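You operate a simulated robot arm through the tools that you are given. There is no shell and no other tool.

You run a simulated robot arm. Do the job below in one go: nothing can be reset, and whatever is moved stays where it is left.

## Task
Set both flanges of the empty beam to about 15 cm and lock them.

Only the result counts: the job must be done as asked and must still hold three seconds after the hand-in. Knocking over, shifting, dropping, spilling or breaking anything else fails it.

## Robot
A 7-joint arm with a three-finger gripper, fixed in place. Base frame: the origin is at the foot of the arm, x ahead of it, y to its left, z up. Readings come in m, degrees, newtons and seconds.
Its first joint turns from -166.0 to 166.0 degrees. Payload 2.69 kg.
The tool frame sits at the grasp point between the pads (the TCP): z along the fingers, y along the line on which they close. The tips reach 0.029 m beyond it. The gripper opens to 0.12 m. The gripper's body begins 0.078 m behind the TCP.
Orientation is that of the tool frame in the base frame, as a unit quaternion [w, x, y, z]. With the fingers straight down and closing along the base's y, the tool's x points along the base's -x, its y along +y and its z along -z.

## Interface
- The arm moves only by the tool apply_moves. Its argument "moves" is a list of rows, each a list of 7 numbers: the opening, from 0 (shut) to 1 (fully open), then the shift along the tool's x, y, z in m, then the turn, a rotation vector about the tool's x, y, z in degrees. In form: [[hand, tx, ty, tz, wx, wy, wz], ...]. A call has 1 to 20 rows; each row is the pose to reach, as a shift and turn from the pose commanded when the call began, along the tool's axes at that moment. Each row takes 0.2 s and may step no farther than 0.05 m and 8.6 degrees from the row before; otherwise, or with a gripper value out of range, the whole call is refused. Where a pose cannot be reached the arm comes as near as it can. A force on the tool above 40 N (or 10 N above the force at the start of the call, whichever is more), or a blocked arm, ends the call early, and 0.2 s more pass. The fingers move at their own pace and stop on an object; they squeeze with about 26 N. The grip force told is the motor's: it shows also when the fingers shut on nothing. Time passes only in rows, and 0.2 s behind the last, so rows that repeat a pose let the fingers close. The reply holds the time, the measured pose of the TCP, the force on the tool along the base axes, the opening and the grip force, in the units named above and with some noise, with the torque about the TCP (base axes, N m) and any sound that the robot's microphone picked up.
- Cameras (640 x 400 px; columns grow to the right, rows downward): "scene" is fixed at [0.051, -0.6396, 1.5066]; the picture's right is [0.72, -0.69, 0.00], its down [-0.40, -0.42, -0.82] and it looks along [0.57, 0.59, -0.58] (base axes); focal length 334 px, centre (320, 200). "wrist" rides on the gripper at [0.063, 0, -0.104] in the tool frame; the picture's right is [0.00, 1.00, 0.00], its down [-0.83, 0.00, -0.56] and it looks along [-0.56, 0.00, 0.83] (tool axes); focal length 275 px, centre (320, 200). There is no depth. A picture from a camera that has moved, and an enlarged one, comes with that camera's place and axes in the base frame and with its lens. The place of the scene camera against the robot may be out by one fixed shift of up to 0.018 m in any direction.
- snapshot(camera): a new picture of that camera. No time passes.
- move_column(by): slides the trunk up (or, below 0, down) by that many m; the arm rides with it, the base frame stays. It gives what a move gives, with no picture.
- zoom(camera, box): a new picture of the part [left, top, right, bottom] of that camera's present view, enlarged. No time passes.
- hand_in(): hands the job in; it is judged then, once.

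Nothing tells you positions but the pictures and the camera data. Unless the task says otherwise, let go and move clear before handing in.

The tools are called after "Call:" as name(argument=value, ...) on one line, values as JSON. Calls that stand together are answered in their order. apply_moves: Moves the arm, as the interface text tells. Its arguments: {"type":"object","properties":{"moves":{"type":"array","items":{"type":"array","items":{"type":"number"}}}},"required":["moves"]} The other tools are called the same way: move_column (by) slides the trunk up or down; snapshot (camera) takes a picture; zoom (camera, box) takes an enlarged picture of a part of a camera's view; hand_in () hands the job in.

At the start:

```text
time: 0.0
ee_pos: [0.5558, -0.1479, 1.1155]
orientation: [0.0, 0.001, 1.0, 0.001]
contact_force: [0.1, 0.0, 0.5]
wrist_torque: [0.01, 0.01, -0.01]
grip_width: 0.12
finger_force: 0.1
trunk travel left (down, up): [-0.35, 0.236]
```

scene: 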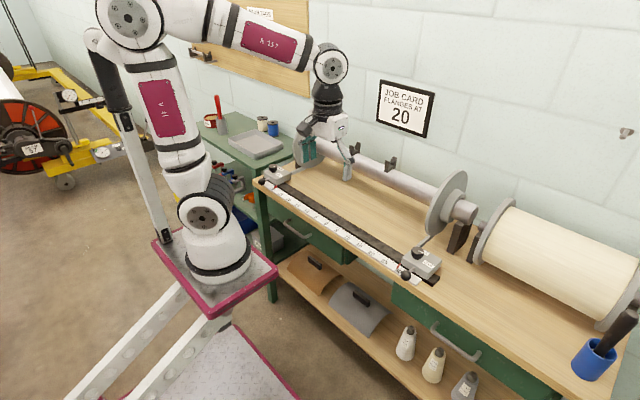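
wrist: 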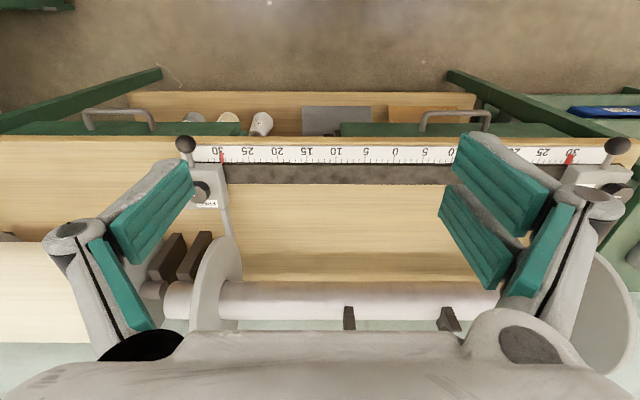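

I see a workbench with a scale running from 30 through 0 to 30, and two carriages near its ends that carry the flanges of the bare beam. A job card on the wall says 20, but the task says 15. I'll zoom in on the details before moving anything.

Call:
zoom(camera="scene", box=[360, 200, 500, 300])

Call:
zoom(camera="scene", box=[240, 130, 380, 220])

Call:
zoom(camera="wrist", box=[140, 120, 300, 220])

Call:
zoom(camera="wrist", box=[480, 120, 640, 220])

Call:
zoom(camera="scene", box=[180, 0, 440, 160])

Call:
zoom(camera="scene", box=[0, 40, 200, 200])

```text
4.00 times, centred on (430, 250) of scene
camera zoom: at [0.051, -0.6396, 1.5066], right [0.72, -0.69, 0.0], down [-0.4, -0.42, -0.82], along [0.57, 0.59, -0.58], focal length 1336 px, centre (-120, 0)
```

zoom: 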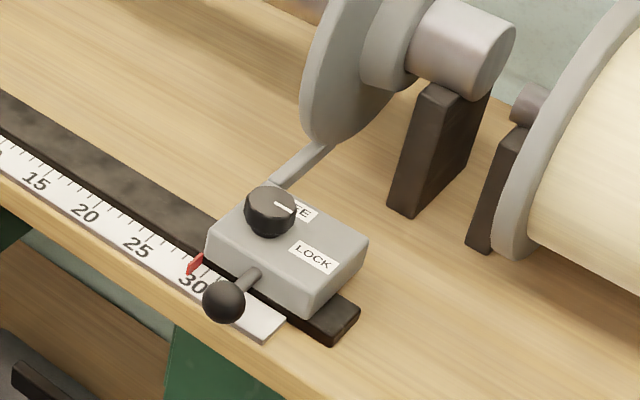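

```text
4.44 times, centred on (310, 175) of scene
camera zoom: at [0.051, -0.6396, 1.5066], right [0.72, -0.69, 0.0], down [-0.4, -0.42, -0.82], along [0.57, 0.59, -0.58], focal length 1484 px, centre (364, 311)
```

zoom: 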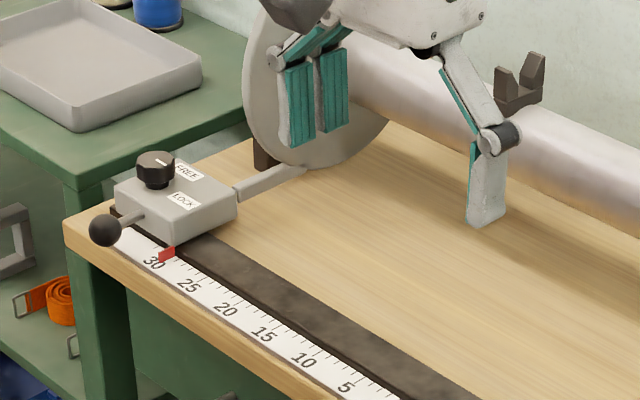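

```text
4.00 times, centred on (220, 170) of wrist
camera zoom: at [0.4929, -0.1486, 1.2202], right [0.0, 1.0, 0.0], down [0.83, 0.0, 0.56], along [0.56, 0.0, -0.83], focal length 1101 px, centre (720, 320)
```

zoom: 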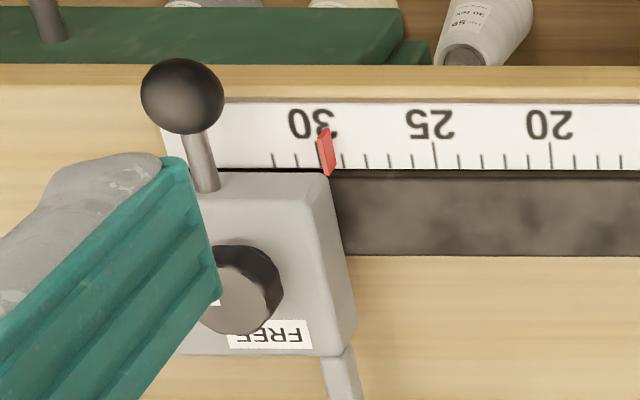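

```text
4.00 times, centred on (560, 170) of wrist
camera zoom: at [0.4929, -0.1486, 1.2202], right [0.0, 1.0, 0.0], down [0.83, 0.0, 0.56], along [0.56, 0.0, -0.83], focal length 1101 px, centre (-640, 320)
```

zoom: 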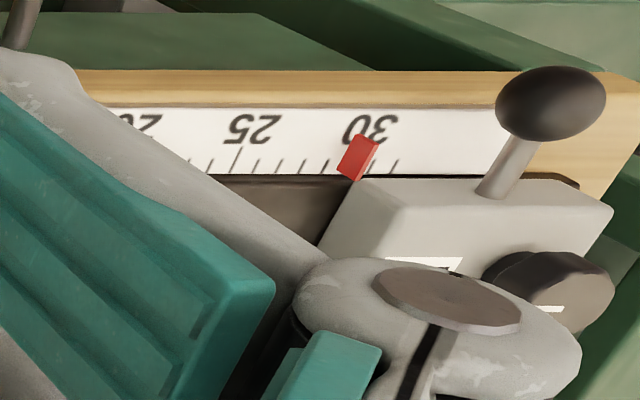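

```text
2.46 times, centred on (310, 80) of scene
camera zoom: at [0.051, -0.6396, 1.5066], right [0.72, -0.69, 0.0], down [-0.4, -0.42, -0.82], along [0.57, 0.59, -0.58], focal length 822 px, centre (345, 495)
```

zoom: 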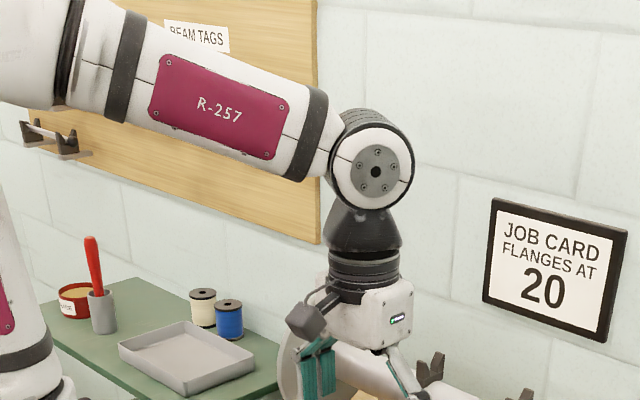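

```text
2.50 times, centred on (100, 120) of scene
camera zoom: at [0.051, -0.6396, 1.5066], right [0.72, -0.69, 0.0], down [-0.4, -0.42, -0.82], along [0.57, 0.59, -0.58], focal length 835 px, centre (870, 400)
```

zoom: 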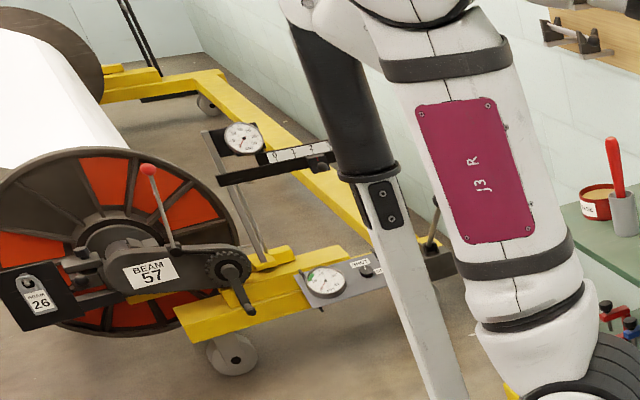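

The scale runs along base y at about x=0.69, z=0.78, with 0 near y=-0.02. The red pointers are both near 30, and each carriage has a FREE/LOCK knob on top and a ball handle on the side towards the robot. I'll move above the right-hand carriage (the -y one) for a closer look.

Call:
apply_moves(moves=[[1, -0.01, -0.03, 0.02, 0, 0, 0], [1, -0.02, -0.06, 0.04, 0, 0, 0], [1, -0.03, -0.09, 0.06, 0, 0, 0], [1, -0.04, -0.12, 0.08, 0, 0, 0], [1, -0.05, -0.15, 0.1, 0, 0, 0], [1, -0.06, -0.18, 0.115, 0, 0, 0], [1, -0.06, -0.18, 0.115, 0, 0, 0]])

Call:
snapshot(camera="wrist")

Call:
snapshot(camera="scene")

```text
time: 1.6
ee_pos: [0.6164, -0.3291, 1.0008]
orientation: [0.001, 0.0, 1.0, 0.0]
contact_force: [0.7, -0.7, 0.1]
wrist_torque: [-0.02, 0.02, -0.02]
grip_width: 0.1202
finger_force: 0.0
trunk travel left (down, up): [-0.35, 0.236]
```

```text
taken
camera wrist: at [0.5531, -0.329, 1.1065], right [0.0, 1.0, 0.0], down [0.83, 0.0, 0.56], along [0.56, 0.0, -0.83], focal length 275 px, centre (320, 200)
```

wrist: 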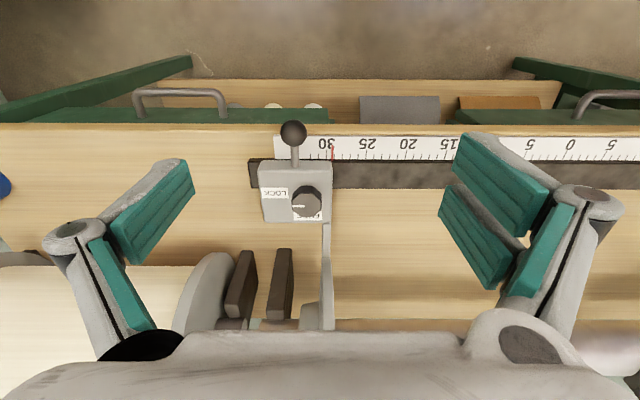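

```text
taken
```

scene: 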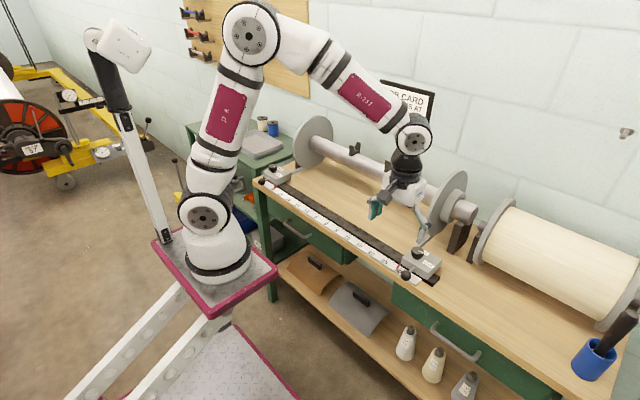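

Call:
zoom(camera="wrist", box=[240, 110, 400, 230])

Call:
zoom(camera="wrist", box=[160, 200, 420, 340])

```text
3.33 times, centred on (320, 170) of wrist
camera zoom: at [0.5531, -0.329, 1.1065], right [0.0, 1.0, 0.0], down [0.83, 0.0, 0.56], along [0.56, 0.0, -0.83], focal length 918 px, centre (320, 300)
```

zoom: 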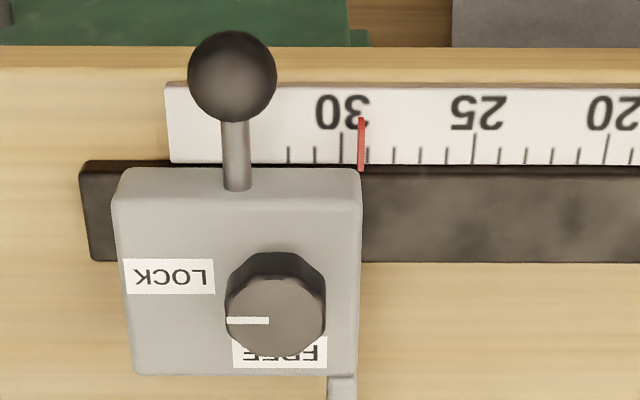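

```text
2.46 times, centred on (290, 270) of wrist
camera zoom: at [0.5531, -0.329, 1.1065], right [0.0, 1.0, 0.0], down [0.83, 0.0, 0.56], along [0.56, 0.0, -0.83], focal length 678 px, centre (394, 28)
```

zoom: 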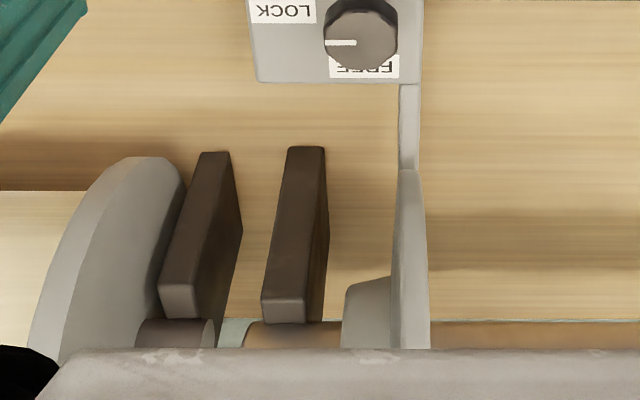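

The white mark on this knob points to LOCK (-y side), so the right carriage is locked at about 29.3. I'll take a closer, more overhead view to work out where the knob and ball are.

Call:
apply_moves(moves=[[1, -0.03, -0.01, 0.02, 0, 0, 0], [1, -0.06, -0.018, 0.04, 0, 0, 0], [1, -0.075, -0.018, 0.05, 0, 0, 0], [1, -0.075, -0.018, 0.05, 0, 0, 0]])

Call:
snapshot(camera="wrist")

Call:
zoom(camera="wrist", box=[240, 60, 400, 160])

Call:
zoom(camera="scene", box=[380, 160, 500, 300])

```text
time: 2.6
ee_pos: [0.6893, -0.348, 0.9506]
orientation: [0.0, 0.0, 1.0, 0.0]
contact_force: [0.2, -1.2, 0.5]
wrist_torque: [-0.04, -0.02, -0.01]
grip_width: 0.1201
finger_force: 0.1
trunk travel left (down, up): [-0.35, 0.236]
```

```text
taken
camera wrist: at [0.628, -0.3478, 1.0559], right [0.0, 1.0, 0.0], down [0.83, 0.0, 0.56], along [0.56, 0.0, -0.83], focal length 275 px, centre (320, 200)
```

wrist: 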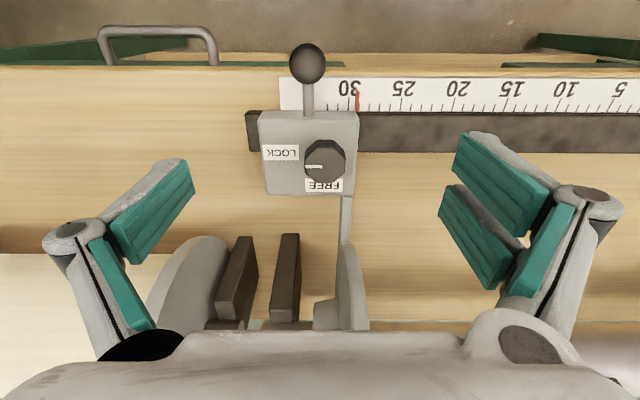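

```text
4.00 times, centred on (320, 110) of wrist
camera zoom: at [0.628, -0.3478, 1.0559], right [0.0, 1.0, 0.0], down [0.83, 0.0, 0.56], along [0.56, 0.0, -0.83], focal length 1101 px, centre (320, 560)
```

zoom: 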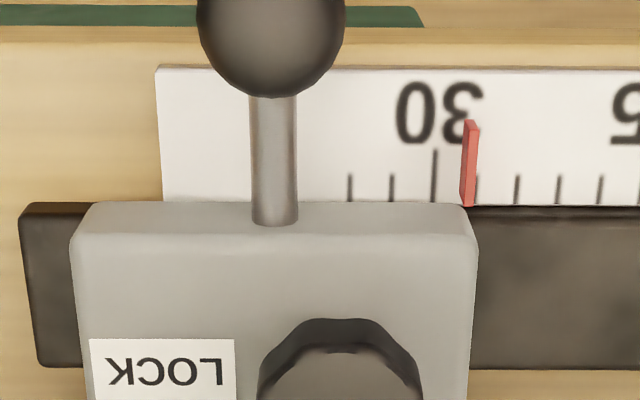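

```text
2.86 times, centred on (440, 230) of scene
camera zoom: at [0.051, -0.6396, 1.5066], right [0.72, -0.69, 0.0], down [-0.4, -0.42, -0.82], along [0.57, 0.59, -0.58], focal length 954 px, centre (-23, 114)
```

zoom: 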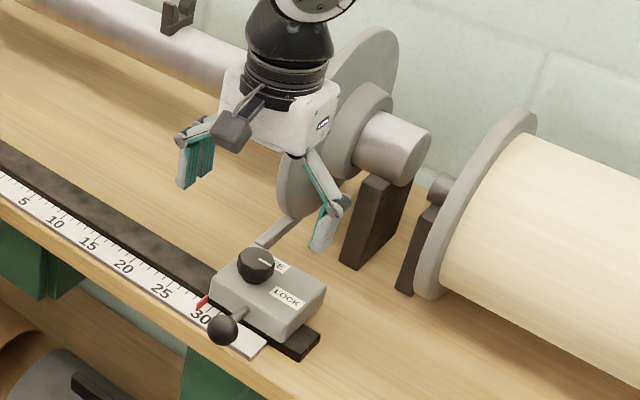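

Call:
zoom(camera="wrist", box=[240, 105, 400, 205])

Call:
zoom(camera="wrist", box=[240, 30, 400, 130])

```text
4.00 times, centred on (320, 155) of wrist
camera zoom: at [0.628, -0.3478, 1.0559], right [0.0, 1.0, 0.0], down [0.83, 0.0, 0.56], along [0.56, 0.0, -0.83], focal length 1101 px, centre (320, 380)
```

zoom: 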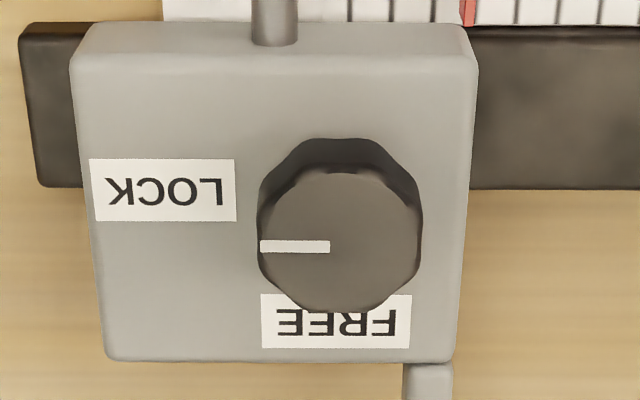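

```text
4.00 times, centred on (320, 80) of wrist
camera zoom: at [0.628, -0.3478, 1.0559], right [0.0, 1.0, 0.0], down [0.83, 0.0, 0.56], along [0.56, 0.0, -0.83], focal length 1101 px, centre (320, 680)
```

zoom: 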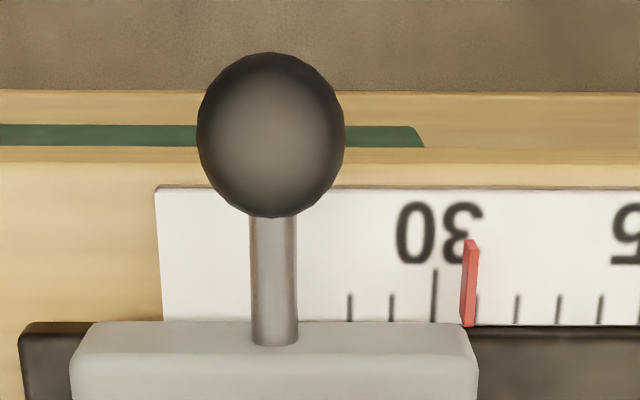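

From two wrist views I get the knob at about (0.729, -0.344), top z≈0.856, about 33 mm across. The ball is at about (0.660, -0.3575, 0.8185) and scale 0 is at y≈-0.020. I'll go above the knob, pre-turn the gripper by 30°, partly close it and check alignment.

Call:
apply_moves(moves=[[0.9, -0.02, 0.002, 0, 0, 0, 0], [0.75, -0.038, 0.004, 0, 0, 0, 0], [0.6, -0.038, 0.004, 0.0, 0, 0, 8], [0.55, -0.038, 0.004, 0.0, 0, 0, 16], [0.55, -0.038, 0.004, 0.0, 0, 0, 24], [0.55, -0.038, 0.004, 0.0, 0, 0, 30], [0.55, -0.038, 0.004, 0.0, 0, 0, 30]])

Call:
snapshot(camera="wrist")

Call:
snapshot(camera="scene")

```text
time: 4.2
ee_pos: [0.7303, -0.3422, 0.9498]
orientation: [0.0, 0.259, 0.966, 0.001]
contact_force: [-0.8, 0.4, -0.3]
wrist_torque: [0.01, 0.0, 0.02]
grip_width: 0.0659
finger_force: 0.1
trunk travel left (down, up): [-0.35, 0.236]
```

```text
taken
camera wrist: at [0.6748, -0.3109, 1.0549], right [0.5, 0.87, 0.0], down [0.72, -0.41, 0.56], along [0.48, -0.28, -0.83], focal length 275 px, centre (320, 200)
```

wrist: 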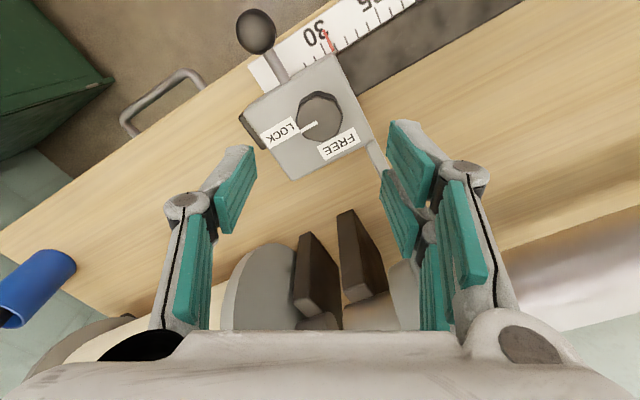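

```text
taken
```

scene: 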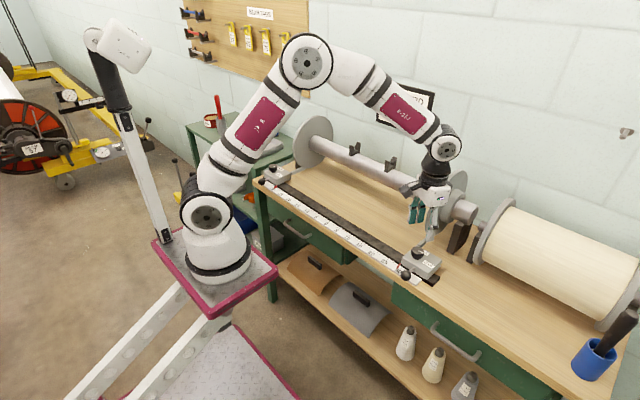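

Call:
zoom(camera="wrist", box=[240, 70, 400, 170])

Call:
zoom(camera="scene", box=[380, 160, 500, 290])

```text
4.00 times, centred on (320, 120) of wrist
camera zoom: at [0.6748, -0.3109, 1.0549], right [0.5, 0.87, 0.0], down [0.72, -0.41, 0.56], along [0.48, -0.28, -0.83], focal length 1101 px, centre (320, 520)
```

zoom: 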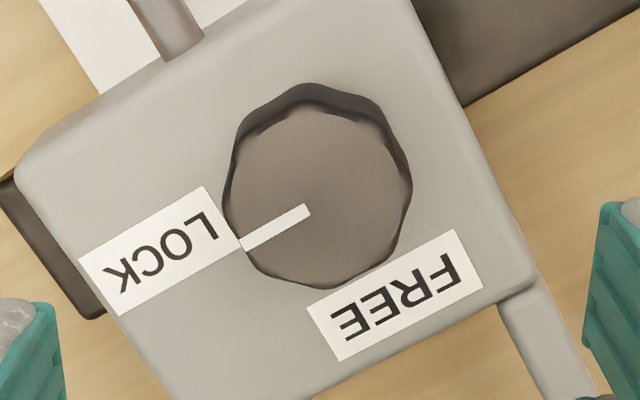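

```text
3.08 times, centred on (440, 225) of scene
camera zoom: at [0.051, -0.6396, 1.5066], right [0.72, -0.69, 0.0], down [-0.4, -0.42, -0.82], along [0.57, 0.59, -0.58], focal length 1028 px, centre (-49, 123)
```

zoom: 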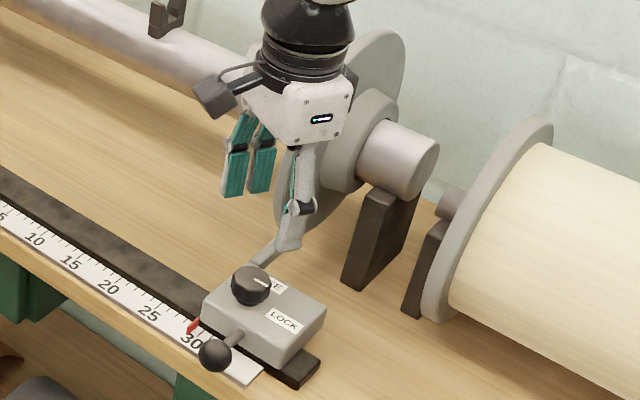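

The knob centre lies on the tool axis in the wrist view (expected row 197, observed about 198). I'll descend in stages, checking as I go.

Call:
apply_moves(moves=[[0.5, 0, 0, 0.02, 0, 0, 0], [0.5, 0, 0, 0.04, 0, 0, 0], [0.5, 0, 0, 0.055, 0, 0, 0], [0.5, 0, 0, 0.055, 0, 0, 0]])

Call:
snapshot(camera="wrist")

Call:
zoom(camera="scene", box=[380, 160, 500, 290])

```text
time: 5.2
ee_pos: [0.7293, -0.3412, 0.8932]
orientation: [0.0, 0.259, 0.966, 0.001]
contact_force: [-0.4, 0.3, -0.9]
wrist_torque: [0.01, 0.01, 0.06]
grip_width: 0.0599
finger_force: 0.0
trunk travel left (down, up): [-0.35, 0.236]
```

```text
taken
camera wrist: at [0.675, -0.3106, 0.9983], right [0.5, 0.87, 0.0], down [0.72, -0.41, 0.56], along [0.48, -0.28, -0.83], focal length 275 px, centre (320, 200)
```

wrist: 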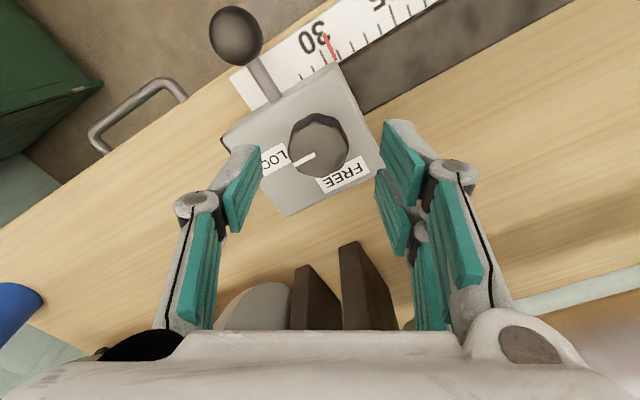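

```text
3.08 times, centred on (440, 225) of scene
camera zoom: at [0.051, -0.6396, 1.5066], right [0.72, -0.69, 0.0], down [-0.4, -0.42, -0.82], along [0.57, 0.59, -0.58], focal length 1028 px, centre (-49, 123)
```

zoom: 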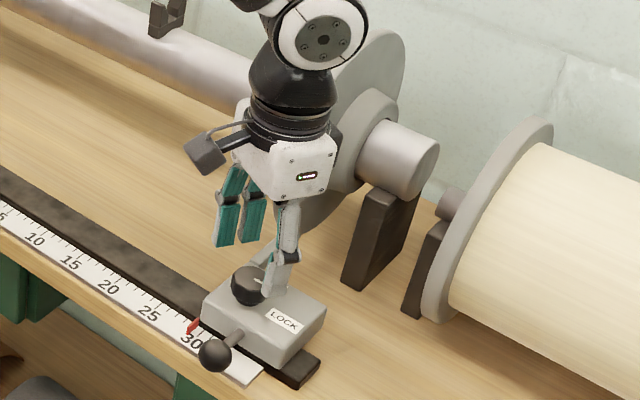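

Call:
zoom(camera="wrist", box=[240, 100, 400, 200])

```text
4.00 times, centred on (320, 150) of wrist
camera zoom: at [0.675, -0.3106, 0.9983], right [0.5, 0.87, 0.0], down [0.72, -0.41, 0.56], along [0.48, -0.28, -0.83], focal length 1101 px, centre (320, 400)
```

zoom: 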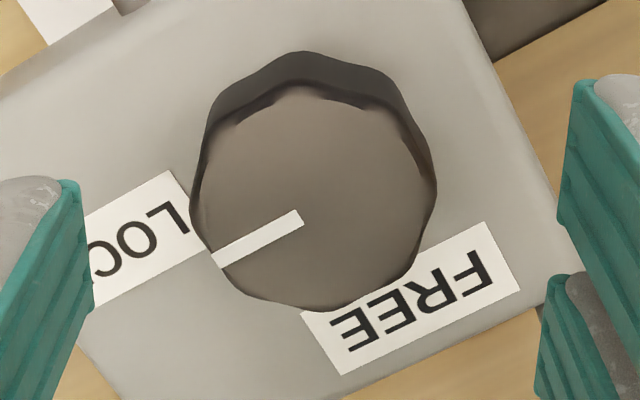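

Alignment holds and the knob top is confirmed at z≈0.856. I'll lower the tips to just above the block top and close on the knob.

Call:
apply_moves(moves=[[0.5, 0, 0, 0.012, 0, 0, 0], [0.5, 0, 0, 0.021, 0, 0, 0], [0.5, 0, 0, 0.021, 0, 0, 0]])

Call:
snapshot(camera="wrist")

Call:
zoom(camera="scene", box=[390, 200, 470, 290])

```text
time: 6.0
ee_pos: [0.7291, -0.3434, 0.8719]
orientation: [0.001, 0.259, 0.966, 0.0]
contact_force: [0.3, 0.1, -0.1]
wrist_torque: [0.01, -0.01, 0.02]
grip_width: 0.0601
finger_force: 0.2
trunk travel left (down, up): [-0.35, 0.236]
```

```text
taken
camera wrist: at [0.6743, -0.3113, 0.9777], right [0.5, 0.87, 0.0], down [0.72, -0.41, 0.56], along [0.48, -0.28, -0.83], focal length 275 px, centre (320, 200)
```

wrist: 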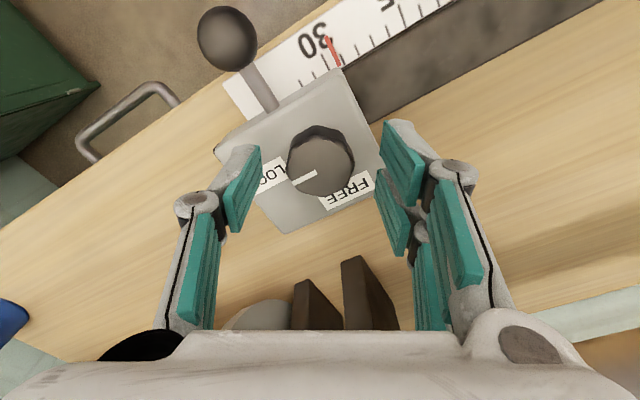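

```text
4.44 times, centred on (430, 245) of scene
camera zoom: at [0.051, -0.6396, 1.5066], right [0.72, -0.69, 0.0], down [-0.4, -0.42, -0.82], along [0.57, 0.59, -0.58], focal length 1484 px, centre (-169, 0)
```

zoom: 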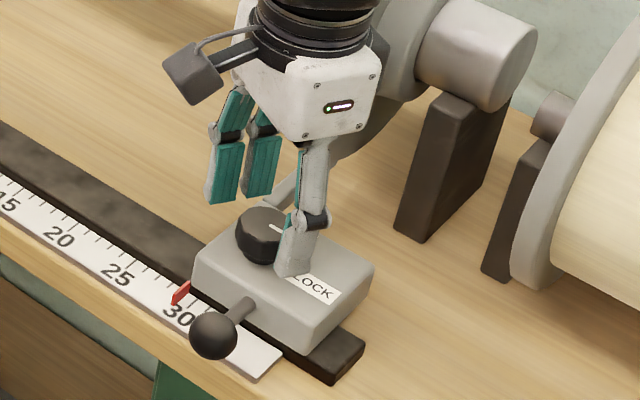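

Call:
apply_moves(moves=[[0.3, 0, 0, 0, 0, 0, 0], [0.0, 0, 0, 0, 0, 0, 0], [0.0, 0, 0, 0, 0, 0, 0]])

Call:
snapshot(camera="wrist")

Call:
zoom(camera="scene", box=[390, 200, 470, 290])

```text
time: 6.8
ee_pos: [0.7276, -0.342, 0.8727]
orientation: [0.0, 0.259, 0.966, 0.0]
contact_force: [-1.5, -0.5, -0.4]
wrist_torque: [-0.18, -0.06, 0.01]
grip_width: 0.0343
finger_force: 45.2
trunk travel left (down, up): [-0.35, 0.236]
```

```text
taken
camera wrist: at [0.6742, -0.3115, 0.9778], right [0.5, 0.87, 0.0], down [0.72, -0.41, 0.56], along [0.48, -0.28, -0.83], focal length 275 px, centre (320, 200)
```

wrist: 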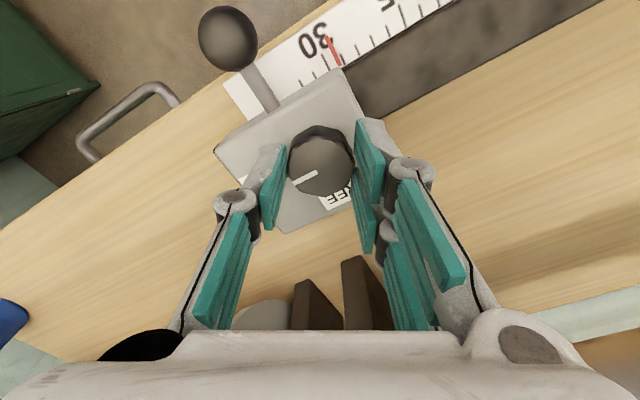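

```text
4.44 times, centred on (430, 245) of scene
camera zoom: at [0.051, -0.6396, 1.5066], right [0.72, -0.69, 0.0], down [-0.4, -0.42, -0.82], along [0.57, 0.59, -0.58], focal length 1484 px, centre (-169, 0)
```

zoom: 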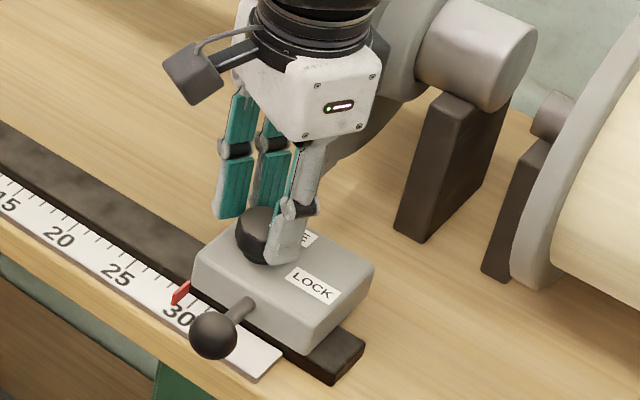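

The knob is gripped at 34.3 mm with low side force. I'll turn it counter-clockwise seen from above (towards FREE), starting with a partial turn and watching the torque.

Call:
apply_moves(moves=[[0, 0, 0, 0, 0, 0, -8], [0, 0, 0, 0, 0, 0, -16], [0, 0, 0, 0, 0, 0, -24], [0, 0, 0, 0, 0, 0, -30]])

Call:
zoom(camera="wrist", box=[220, 80, 420, 240])

```text
time: 7.8
ee_pos: [0.7282, -0.3425, 0.8731]
orientation: [0.0, -0.002, 1.0, 0.0]
contact_force: [-4.7, -2.3, -13.3]
wrist_torque: [-0.41, -0.85, -0.01]
grip_width: 0.0341
finger_force: 45.0
trunk travel left (down, up): [-0.35, 0.236]
```

```text
2.50 times, centred on (320, 160) of wrist
camera zoom: at [0.666, -0.3426, 0.9779], right [-0.01, 1.0, 0.0], down [0.83, 0.0, 0.55], along [0.55, 0.01, -0.83], focal length 688 px, centre (320, 300)
```

zoom: 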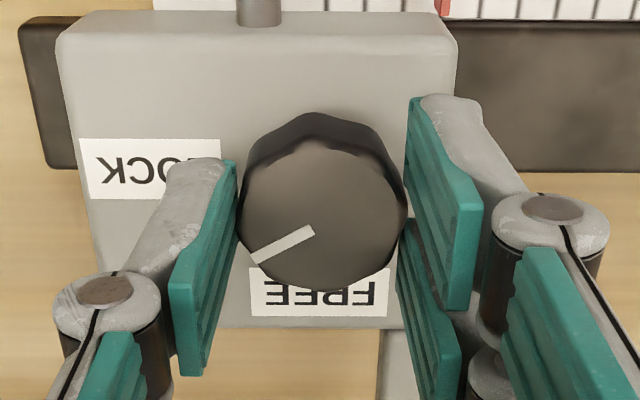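

Call:
apply_moves(moves=[[0, 0, 0, 0, 0, 0, -8], [0, 0, 0, 0, 0, 0, -16], [0, 0, 0, 0, 0, 0, -24], [0, 0, 0, 0, 0, 0, -30]])

Call:
zoom(camera="wrist", box=[220, 80, 420, 240])

Call:
zoom(camera="scene", box=[390, 180, 480, 290])

```text
time: 8.8
ee_pos: [0.7295, -0.3423, 0.8723]
orientation: [0.0, -0.26, 0.966, 0.001]
contact_force: [-1.4, 0.2, -21.0]
wrist_torque: [-0.33, 0.34, -0.03]
grip_width: 0.0343
finger_force: 44.4
trunk travel left (down, up): [-0.35, 0.236]
```

```text
2.50 times, centred on (320, 160) of wrist
camera zoom: at [0.6749, -0.3742, 0.9779], right [-0.51, 0.86, 0.0], down [0.72, 0.42, 0.56], along [0.48, 0.28, -0.83], focal length 688 px, centre (320, 300)
```

zoom: 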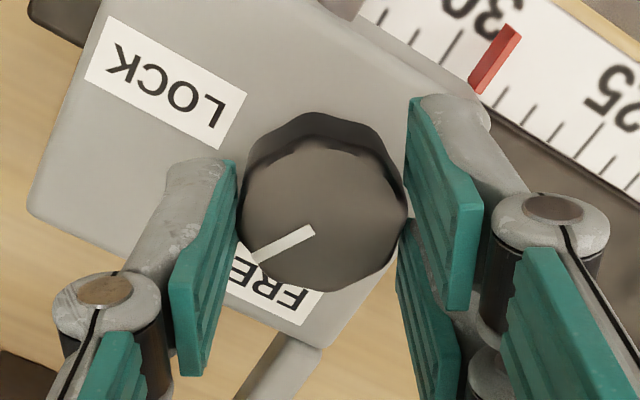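

```text
3.64 times, centred on (435, 235) of scene
camera zoom: at [0.051, -0.6396, 1.5066], right [0.72, -0.69, 0.0], down [-0.4, -0.42, -0.82], along [0.57, 0.59, -0.58], focal length 1214 px, centre (-98, 73)
```

zoom: 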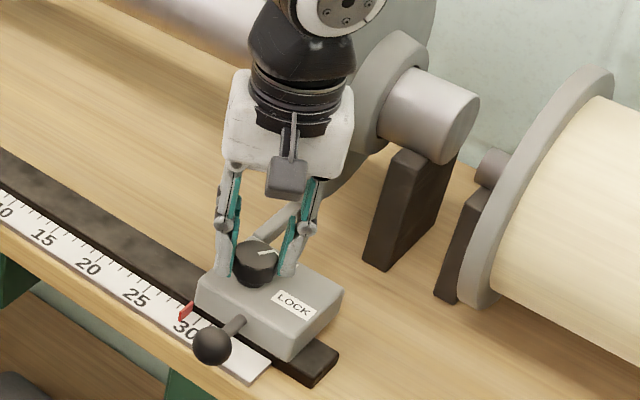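

Call:
apply_moves(moves=[[0, 0, 0, 0.0007, 0, 0, 0], [0, 0, 0, 0.0007, 0, 0, 0]])

```text
time: 9.4
ee_pos: [0.7285, -0.342, 0.8733]
orientation: [0.0, -0.258, 0.966, 0.0]
contact_force: [-2.4, 2.2, -11.8]
wrist_torque: [-0.19, 0.98, -0.01]
grip_width: 0.034
finger_force: 45.4
trunk travel left (down, up): [-0.35, 0.236]
```

Lowering slightly relieved the vertical load. I'll continue the last 30° towards FREE.

Call:
apply_moves(moves=[[0, 0, 0, 0.0003, 0, 0, -8], [0, 0, 0, 0.0005, 0, 0, -16], [0, 0, 0, 0.0007, 0, 0, -24], [0, 0, 0, 0.0007, 0, 0, -30]])

Call:
zoom(camera="wrist", box=[220, 80, 420, 240])

Call:
zoom(camera="scene", box=[390, 180, 480, 290])

```text
time: 10.4
ee_pos: [0.7285, -0.3437, 0.8727]
orientation: [0.001, -0.501, 0.865, -0.002]
contact_force: [0.8, 1.4, -6.1]
wrist_torque: [-0.08, 0.1, -0.3]
grip_width: 0.0339
finger_force: 44.8
trunk travel left (down, up): [-0.35, 0.236]
```

```text
2.50 times, centred on (320, 160) of wrist
camera zoom: at [0.6982, -0.3974, 0.9779], right [-0.87, 0.49, 0.0], down [0.41, 0.72, 0.56], along [0.28, 0.48, -0.83], focal length 688 px, centre (320, 300)
```

zoom: 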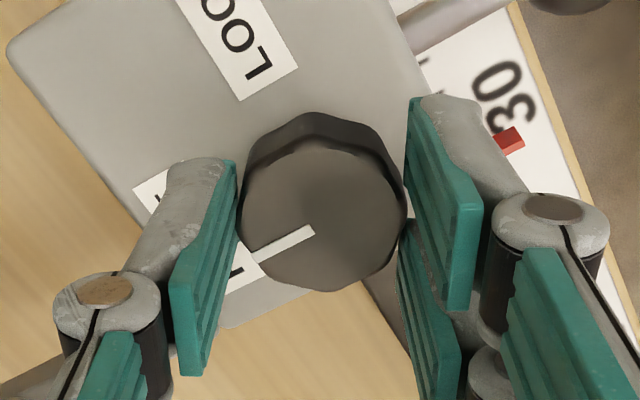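

```text
3.64 times, centred on (435, 235) of scene
camera zoom: at [0.051, -0.6396, 1.5066], right [0.72, -0.69, 0.0], down [-0.4, -0.42, -0.82], along [0.57, 0.59, -0.58], focal length 1214 px, centre (-98, 73)
```

zoom: 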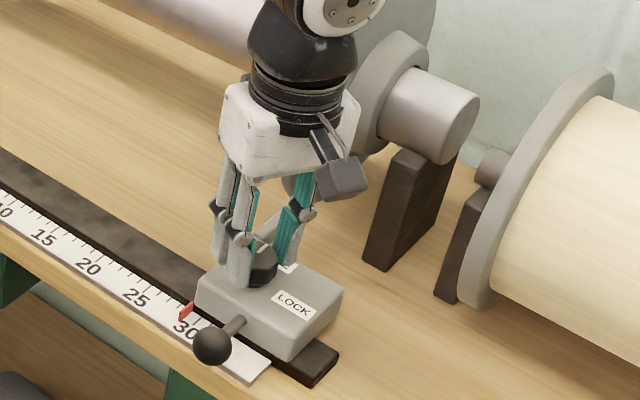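

The mark now points at FREE (+x), and the rising twist torque suggests the knob is at its stop. I'll keep hold of the knob and try sliding the carriage 6 mm along +y to see if it moves freely.

Call:
apply_moves(moves=[[0, -0.0026, 0.0015, 0, 0, 0, 0], [0, -0.0052, 0.003, 0, 0, 0, 0], [0, -0.0052, 0.003, 0, 0, 0, 0]])

Call:
snapshot(camera="wrist")

Call:
zoom(camera="scene", box=[390, 180, 480, 290])

```text
time: 11.2
ee_pos: [0.7297, -0.3367, 0.8722]
orientation: [0.0, -0.5, 0.866, 0.0]
contact_force: [1.2, -2.6, -5.8]
wrist_torque: [-0.48, 0.15, -0.11]
grip_width: 0.0337
finger_force: 44.9
trunk travel left (down, up): [-0.35, 0.236]
```

```text
taken
camera wrist: at [0.6984, -0.3918, 0.978], right [-0.87, 0.5, 0.0], down [0.41, 0.72, 0.56], along [0.28, 0.48, -0.83], focal length 275 px, centre (320, 200)
```

wrist: 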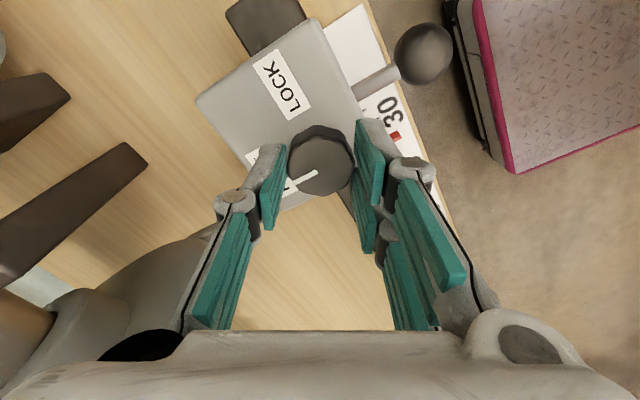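

```text
3.64 times, centred on (435, 235) of scene
camera zoom: at [0.051, -0.6396, 1.5066], right [0.72, -0.69, 0.0], down [-0.4, -0.42, -0.82], along [0.57, 0.59, -0.58], focal length 1214 px, centre (-98, 73)
```

zoom: 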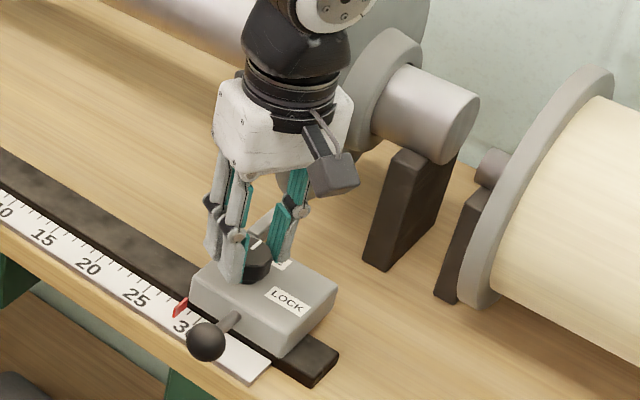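

The carriage slides freely with only about 3 N of force. I'll slide it most of the way to 15, then read the scale before fine adjustment.

Call:
apply_moves(moves=[[0, -0.0078, 0.0045, 0, 0, 0, 0], [0, -0.0165, 0.0095, 0, 0, 0, 0], [0, -0.0251, 0.0145, 0, 0, 0, 0], [0, -0.0338, 0.0195, 0, 0, 0, 0], [0, -0.0424, 0.0245, 0, 0, 0, 0], [0, -0.0511, 0.0295, 0, 0, 0, 0], [0, -0.0598, 0.0345, 0, 0, 0, 0], [0, -0.0684, 0.0395, 0, 0, 0, 0], [0, -0.0771, 0.0445, 0, 0, 0, 0], [0, -0.0857, 0.0495, 0, 0, 0, 0], [0, -0.0944, 0.0545, 0, 0, 0, 0], [0, -0.1031, 0.0595, 0, 0, 0, 0], [0, -0.1117, 0.0645, 0, 0, 0, 0], [0, -0.116, 0.067, 0, 0, 0, 0], [0, -0.1169, 0.0675, 0, 0, 0, 0], [0, -0.1169, 0.0675, 0, 0, 0, 0]])

Call:
snapshot(camera="wrist")

Call:
snapshot(camera="scene")

Call:
zoom(camera="scene", box=[330, 150, 440, 260])

```text
time: 14.6
ee_pos: [0.7304, -0.2018, 0.874]
orientation: [0.001, -0.5, 0.866, 0.0]
contact_force: [17.7, -3.3, 13.6]
wrist_torque: [-0.22, -0.52, -0.13]
grip_width: 0.0339
finger_force: 44.8
trunk travel left (down, up): [-0.35, 0.236]
```

```text
taken
camera wrist: at [0.698, -0.2563, 0.9779], right [-0.87, 0.5, 0.0], down [0.41, 0.72, 0.56], along [0.28, 0.48, -0.83], focal length 275 px, centre (320, 200)
```

wrist: 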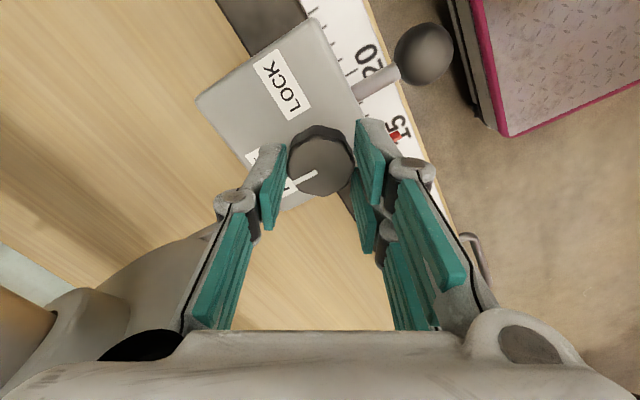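

```text
taken
```

scene: 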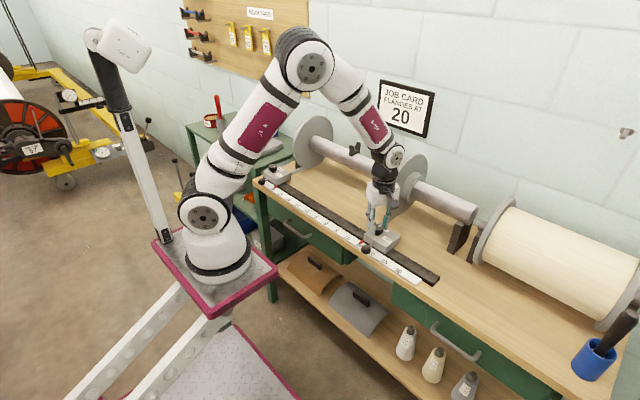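

```text
3.64 times, centred on (385, 205) of scene
camera zoom: at [0.051, -0.6396, 1.5066], right [0.72, -0.69, 0.0], down [-0.4, -0.42, -0.82], along [0.57, 0.59, -0.58], focal length 1214 px, centre (84, 182)
```

zoom: 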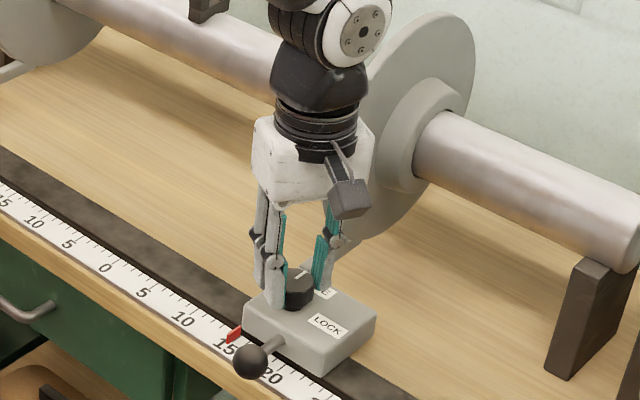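

Call:
zoom(camera="wrist", box=[340, 80, 440, 160])

Call:
zoom(camera="scene", box=[370, 225, 420, 265])

Call:
zoom(camera="scene", box=[345, 225, 415, 275])

```text
5.00 times, centred on (390, 120) of wrist
camera zoom: at [0.698, -0.2563, 0.9779], right [-0.87, 0.5, 0.0], down [0.41, 0.72, 0.56], along [0.28, 0.48, -0.83], focal length 1376 px, centre (-30, 600)
```

zoom: 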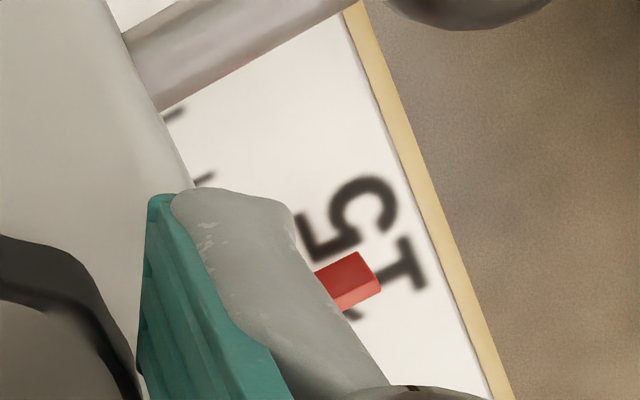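

```text
10.00 times, centred on (395, 245) of scene
camera zoom: at [0.051, -0.6396, 1.5066], right [0.72, -0.69, 0.0], down [-0.4, -0.42, -0.82], along [0.57, 0.59, -0.58], focal length 3340 px, centre (-430, -250)
```

zoom: 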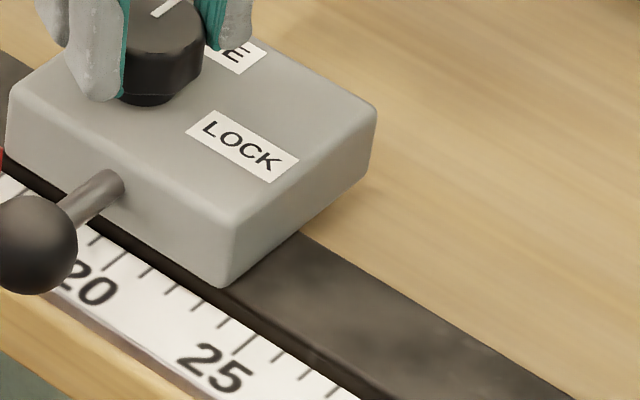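

```text
8.00 times, centred on (380, 250) of scene
camera zoom: at [0.051, -0.6396, 1.5066], right [0.72, -0.69, 0.0], down [-0.4, -0.42, -0.82], along [0.57, 0.59, -0.58], focal length 2672 px, centre (-160, -200)
```

zoom: 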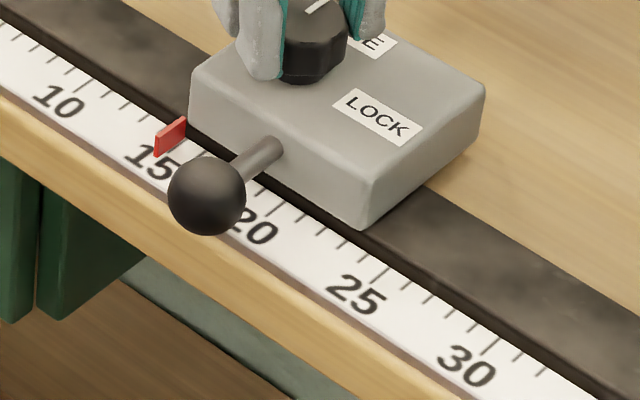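

The knob travelled 14.1 cm from 29.2, so the pointer should read about 15.1, which the scene view agrees with. I'll relieve the small side load and turn the knob clockwise back to LOCK in stages.

Call:
apply_moves(moves=[[0, -0.0005, -0.0009, -0.0008, 0, 0, 0], [0, -0.0005, -0.0009, -0.0008, 0, 0, 8], [0, -0.0005, -0.0009, -0.0008, 0, 0, 16], [0, -0.0005, -0.0009, -0.0008, 0, 0, 24], [0, -0.0005, -0.0009, -0.0008, 0, 0, 30]])

```text
time: 15.8
ee_pos: [0.7288, -0.2016, 0.8732]
orientation: [-0.001, -0.258, 0.966, 0.001]
contact_force: [8.5, 0.7, -10.4]
wrist_torque: [0.1, -0.89, -0.02]
grip_width: 0.034
finger_force: 45.1
trunk travel left (down, up): [-0.35, 0.236]
```

Call:
apply_moves(moves=[[0, 0, 0, 0, 0, 0, 8], [0, 0, 0, 0, 0, 0, 16], [0, 0, 0, 0, 0, 0, 24], [0, 0, 0, 0, 0, 0, 30]])

Call:
zoom(camera="wrist", box=[220, 60, 420, 220])

```text
time: 16.8
ee_pos: [0.7292, -0.2011, 0.8742]
orientation: [-0.002, 0.0, 1.0, 0.0]
contact_force: [-5.9, 3.6, -18.9]
wrist_torque: [-0.2, -0.49, 0.02]
grip_width: 0.0339
finger_force: 45.1
trunk travel left (down, up): [-0.35, 0.236]
```

```text
2.50 times, centred on (320, 140) of wrist
camera zoom: at [0.6663, -0.2015, 0.9783], right [0.0, 1.0, 0.0], down [0.83, 0.0, 0.55], along [0.55, 0.0, -0.83], focal length 688 px, centre (320, 350)
```

zoom: 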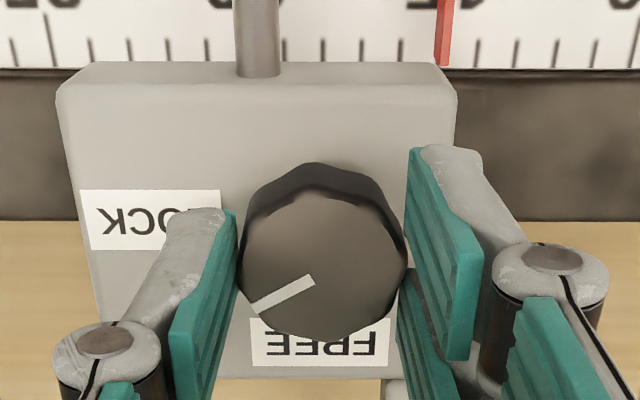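

Call:
zoom(camera="wrist", box=[310, 40, 430, 110])

Call:
apply_moves(moves=[[0, 0, 0, 0.0007, 0, 0, 0], [0, 0, 0, 0.0009, 0, 0, 8], [0, 0, 0, 0.001, 0, 0, 16], [0, 0, 0, 0.001, 0, 0, 24], [0, 0, 0, 0.001, 0, 0, 30]])

Call:
snapshot(camera="wrist")

```text
5.33 times, centred on (370, 75) of wrist
camera zoom: at [0.6663, -0.2015, 0.9783], right [0.0, 1.0, 0.0], down [0.83, 0.0, 0.55], along [0.55, 0.0, -0.83], focal length 1468 px, centre (53, 867)
```

zoom: 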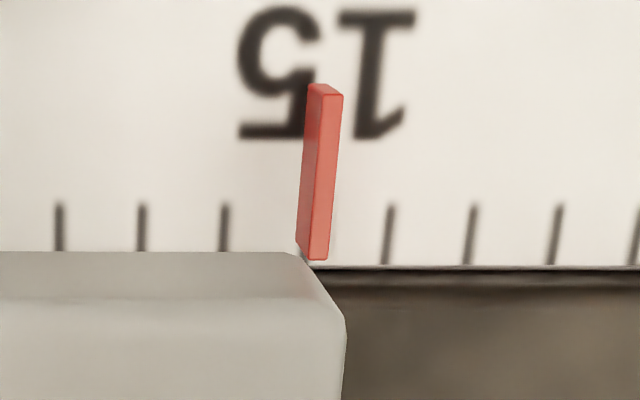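

```text
time: 18.0
ee_pos: [0.7288, -0.2019, 0.8734]
orientation: [-0.002, 0.26, 0.966, 0.001]
contact_force: [-21.6, 12.2, 1.3]
wrist_torque: [-0.11, 0.07, -0.01]
grip_width: 0.0343
finger_force: 45.1
trunk travel left (down, up): [-0.35, 0.236]
```

```text
taken
camera wrist: at [0.6746, -0.1695, 0.9782], right [0.5, 0.87, 0.0], down [0.72, -0.41, 0.55], along [0.48, -0.28, -0.83], focal length 275 px, centre (320, 200)
```

wrist: 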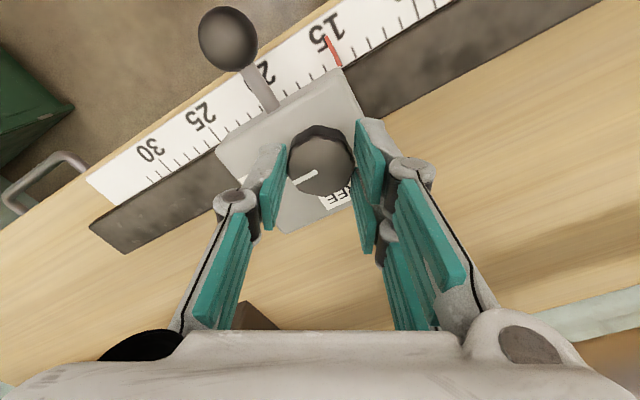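

The pointer covers the 15 tick, so the setting is right. I'll check the knob's mark against LOCK.

Call:
zoom(camera="wrist", box=[240, 100, 400, 220])

Call:
zoom(camera="scene", box=[345, 200, 425, 270])

```text
3.33 times, centred on (320, 160) of wrist
camera zoom: at [0.6746, -0.1695, 0.9782], right [0.5, 0.87, 0.0], down [0.72, -0.41, 0.55], along [0.48, -0.28, -0.83], focal length 918 px, centre (320, 333)
```

zoom: 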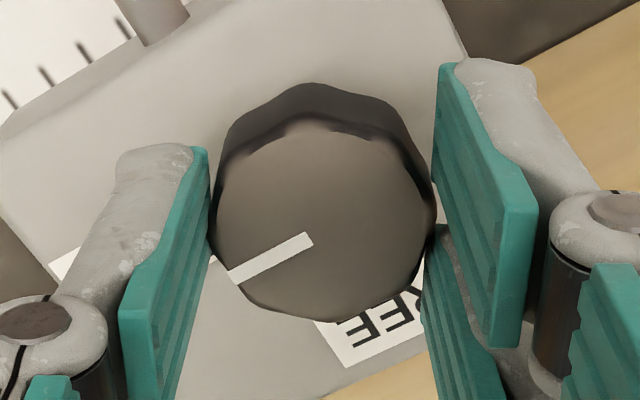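

```text
5.71 times, centred on (385, 235) of scene
camera zoom: at [0.051, -0.6396, 1.5066], right [0.72, -0.69, 0.0], down [-0.4, -0.42, -0.82], along [0.57, 0.59, -0.58], focal length 1909 px, centre (-51, 0)
```

zoom: 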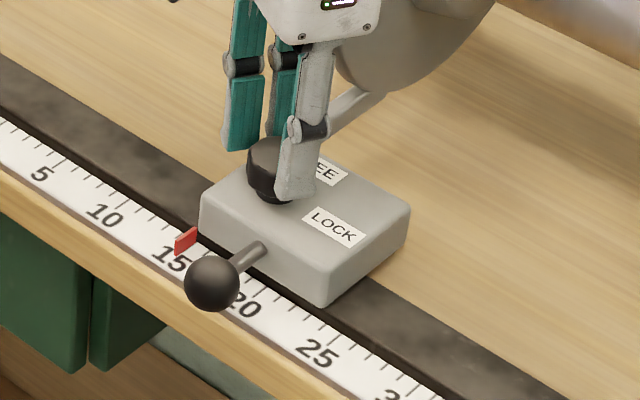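

The mark points along -y, at LOCK. I'll take off the side load and nudge a few degrees further to feel for the lock stop.

Call:
apply_moves(moves=[[0, 0.0015, 0, 0, 0, 0, 0], [0, 0.0015, 0, 0, 0, 0, 3], [0, 0.0015, 0, 0, 0, 0, 5], [0, 0.0015, 0, 0, 0, 0, 5]])

Call:
zoom(camera="wrist", box=[240, 100, 400, 220])

```text
time: 19.0
ee_pos: [0.7293, -0.2013, 0.8738]
orientation: [0.002, 0.301, 0.954, -0.001]
contact_force: [-1.2, 2.5, -3.3]
wrist_torque: [-0.17, -0.36, 0.59]
grip_width: 0.0337
finger_force: 45.1
trunk travel left (down, up): [-0.35, 0.236]
```

```text
3.33 times, centred on (320, 160) of wrist
camera zoom: at [0.6778, -0.1652, 0.9778], right [0.57, 0.82, 0.0], down [0.68, -0.47, 0.56], along [0.46, -0.32, -0.83], focal length 918 px, centre (320, 333)
```

zoom: 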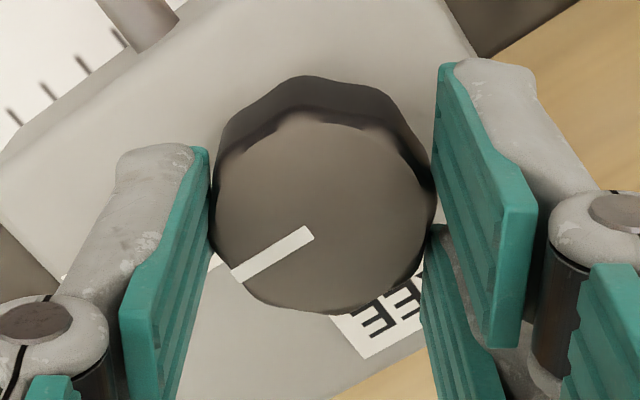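

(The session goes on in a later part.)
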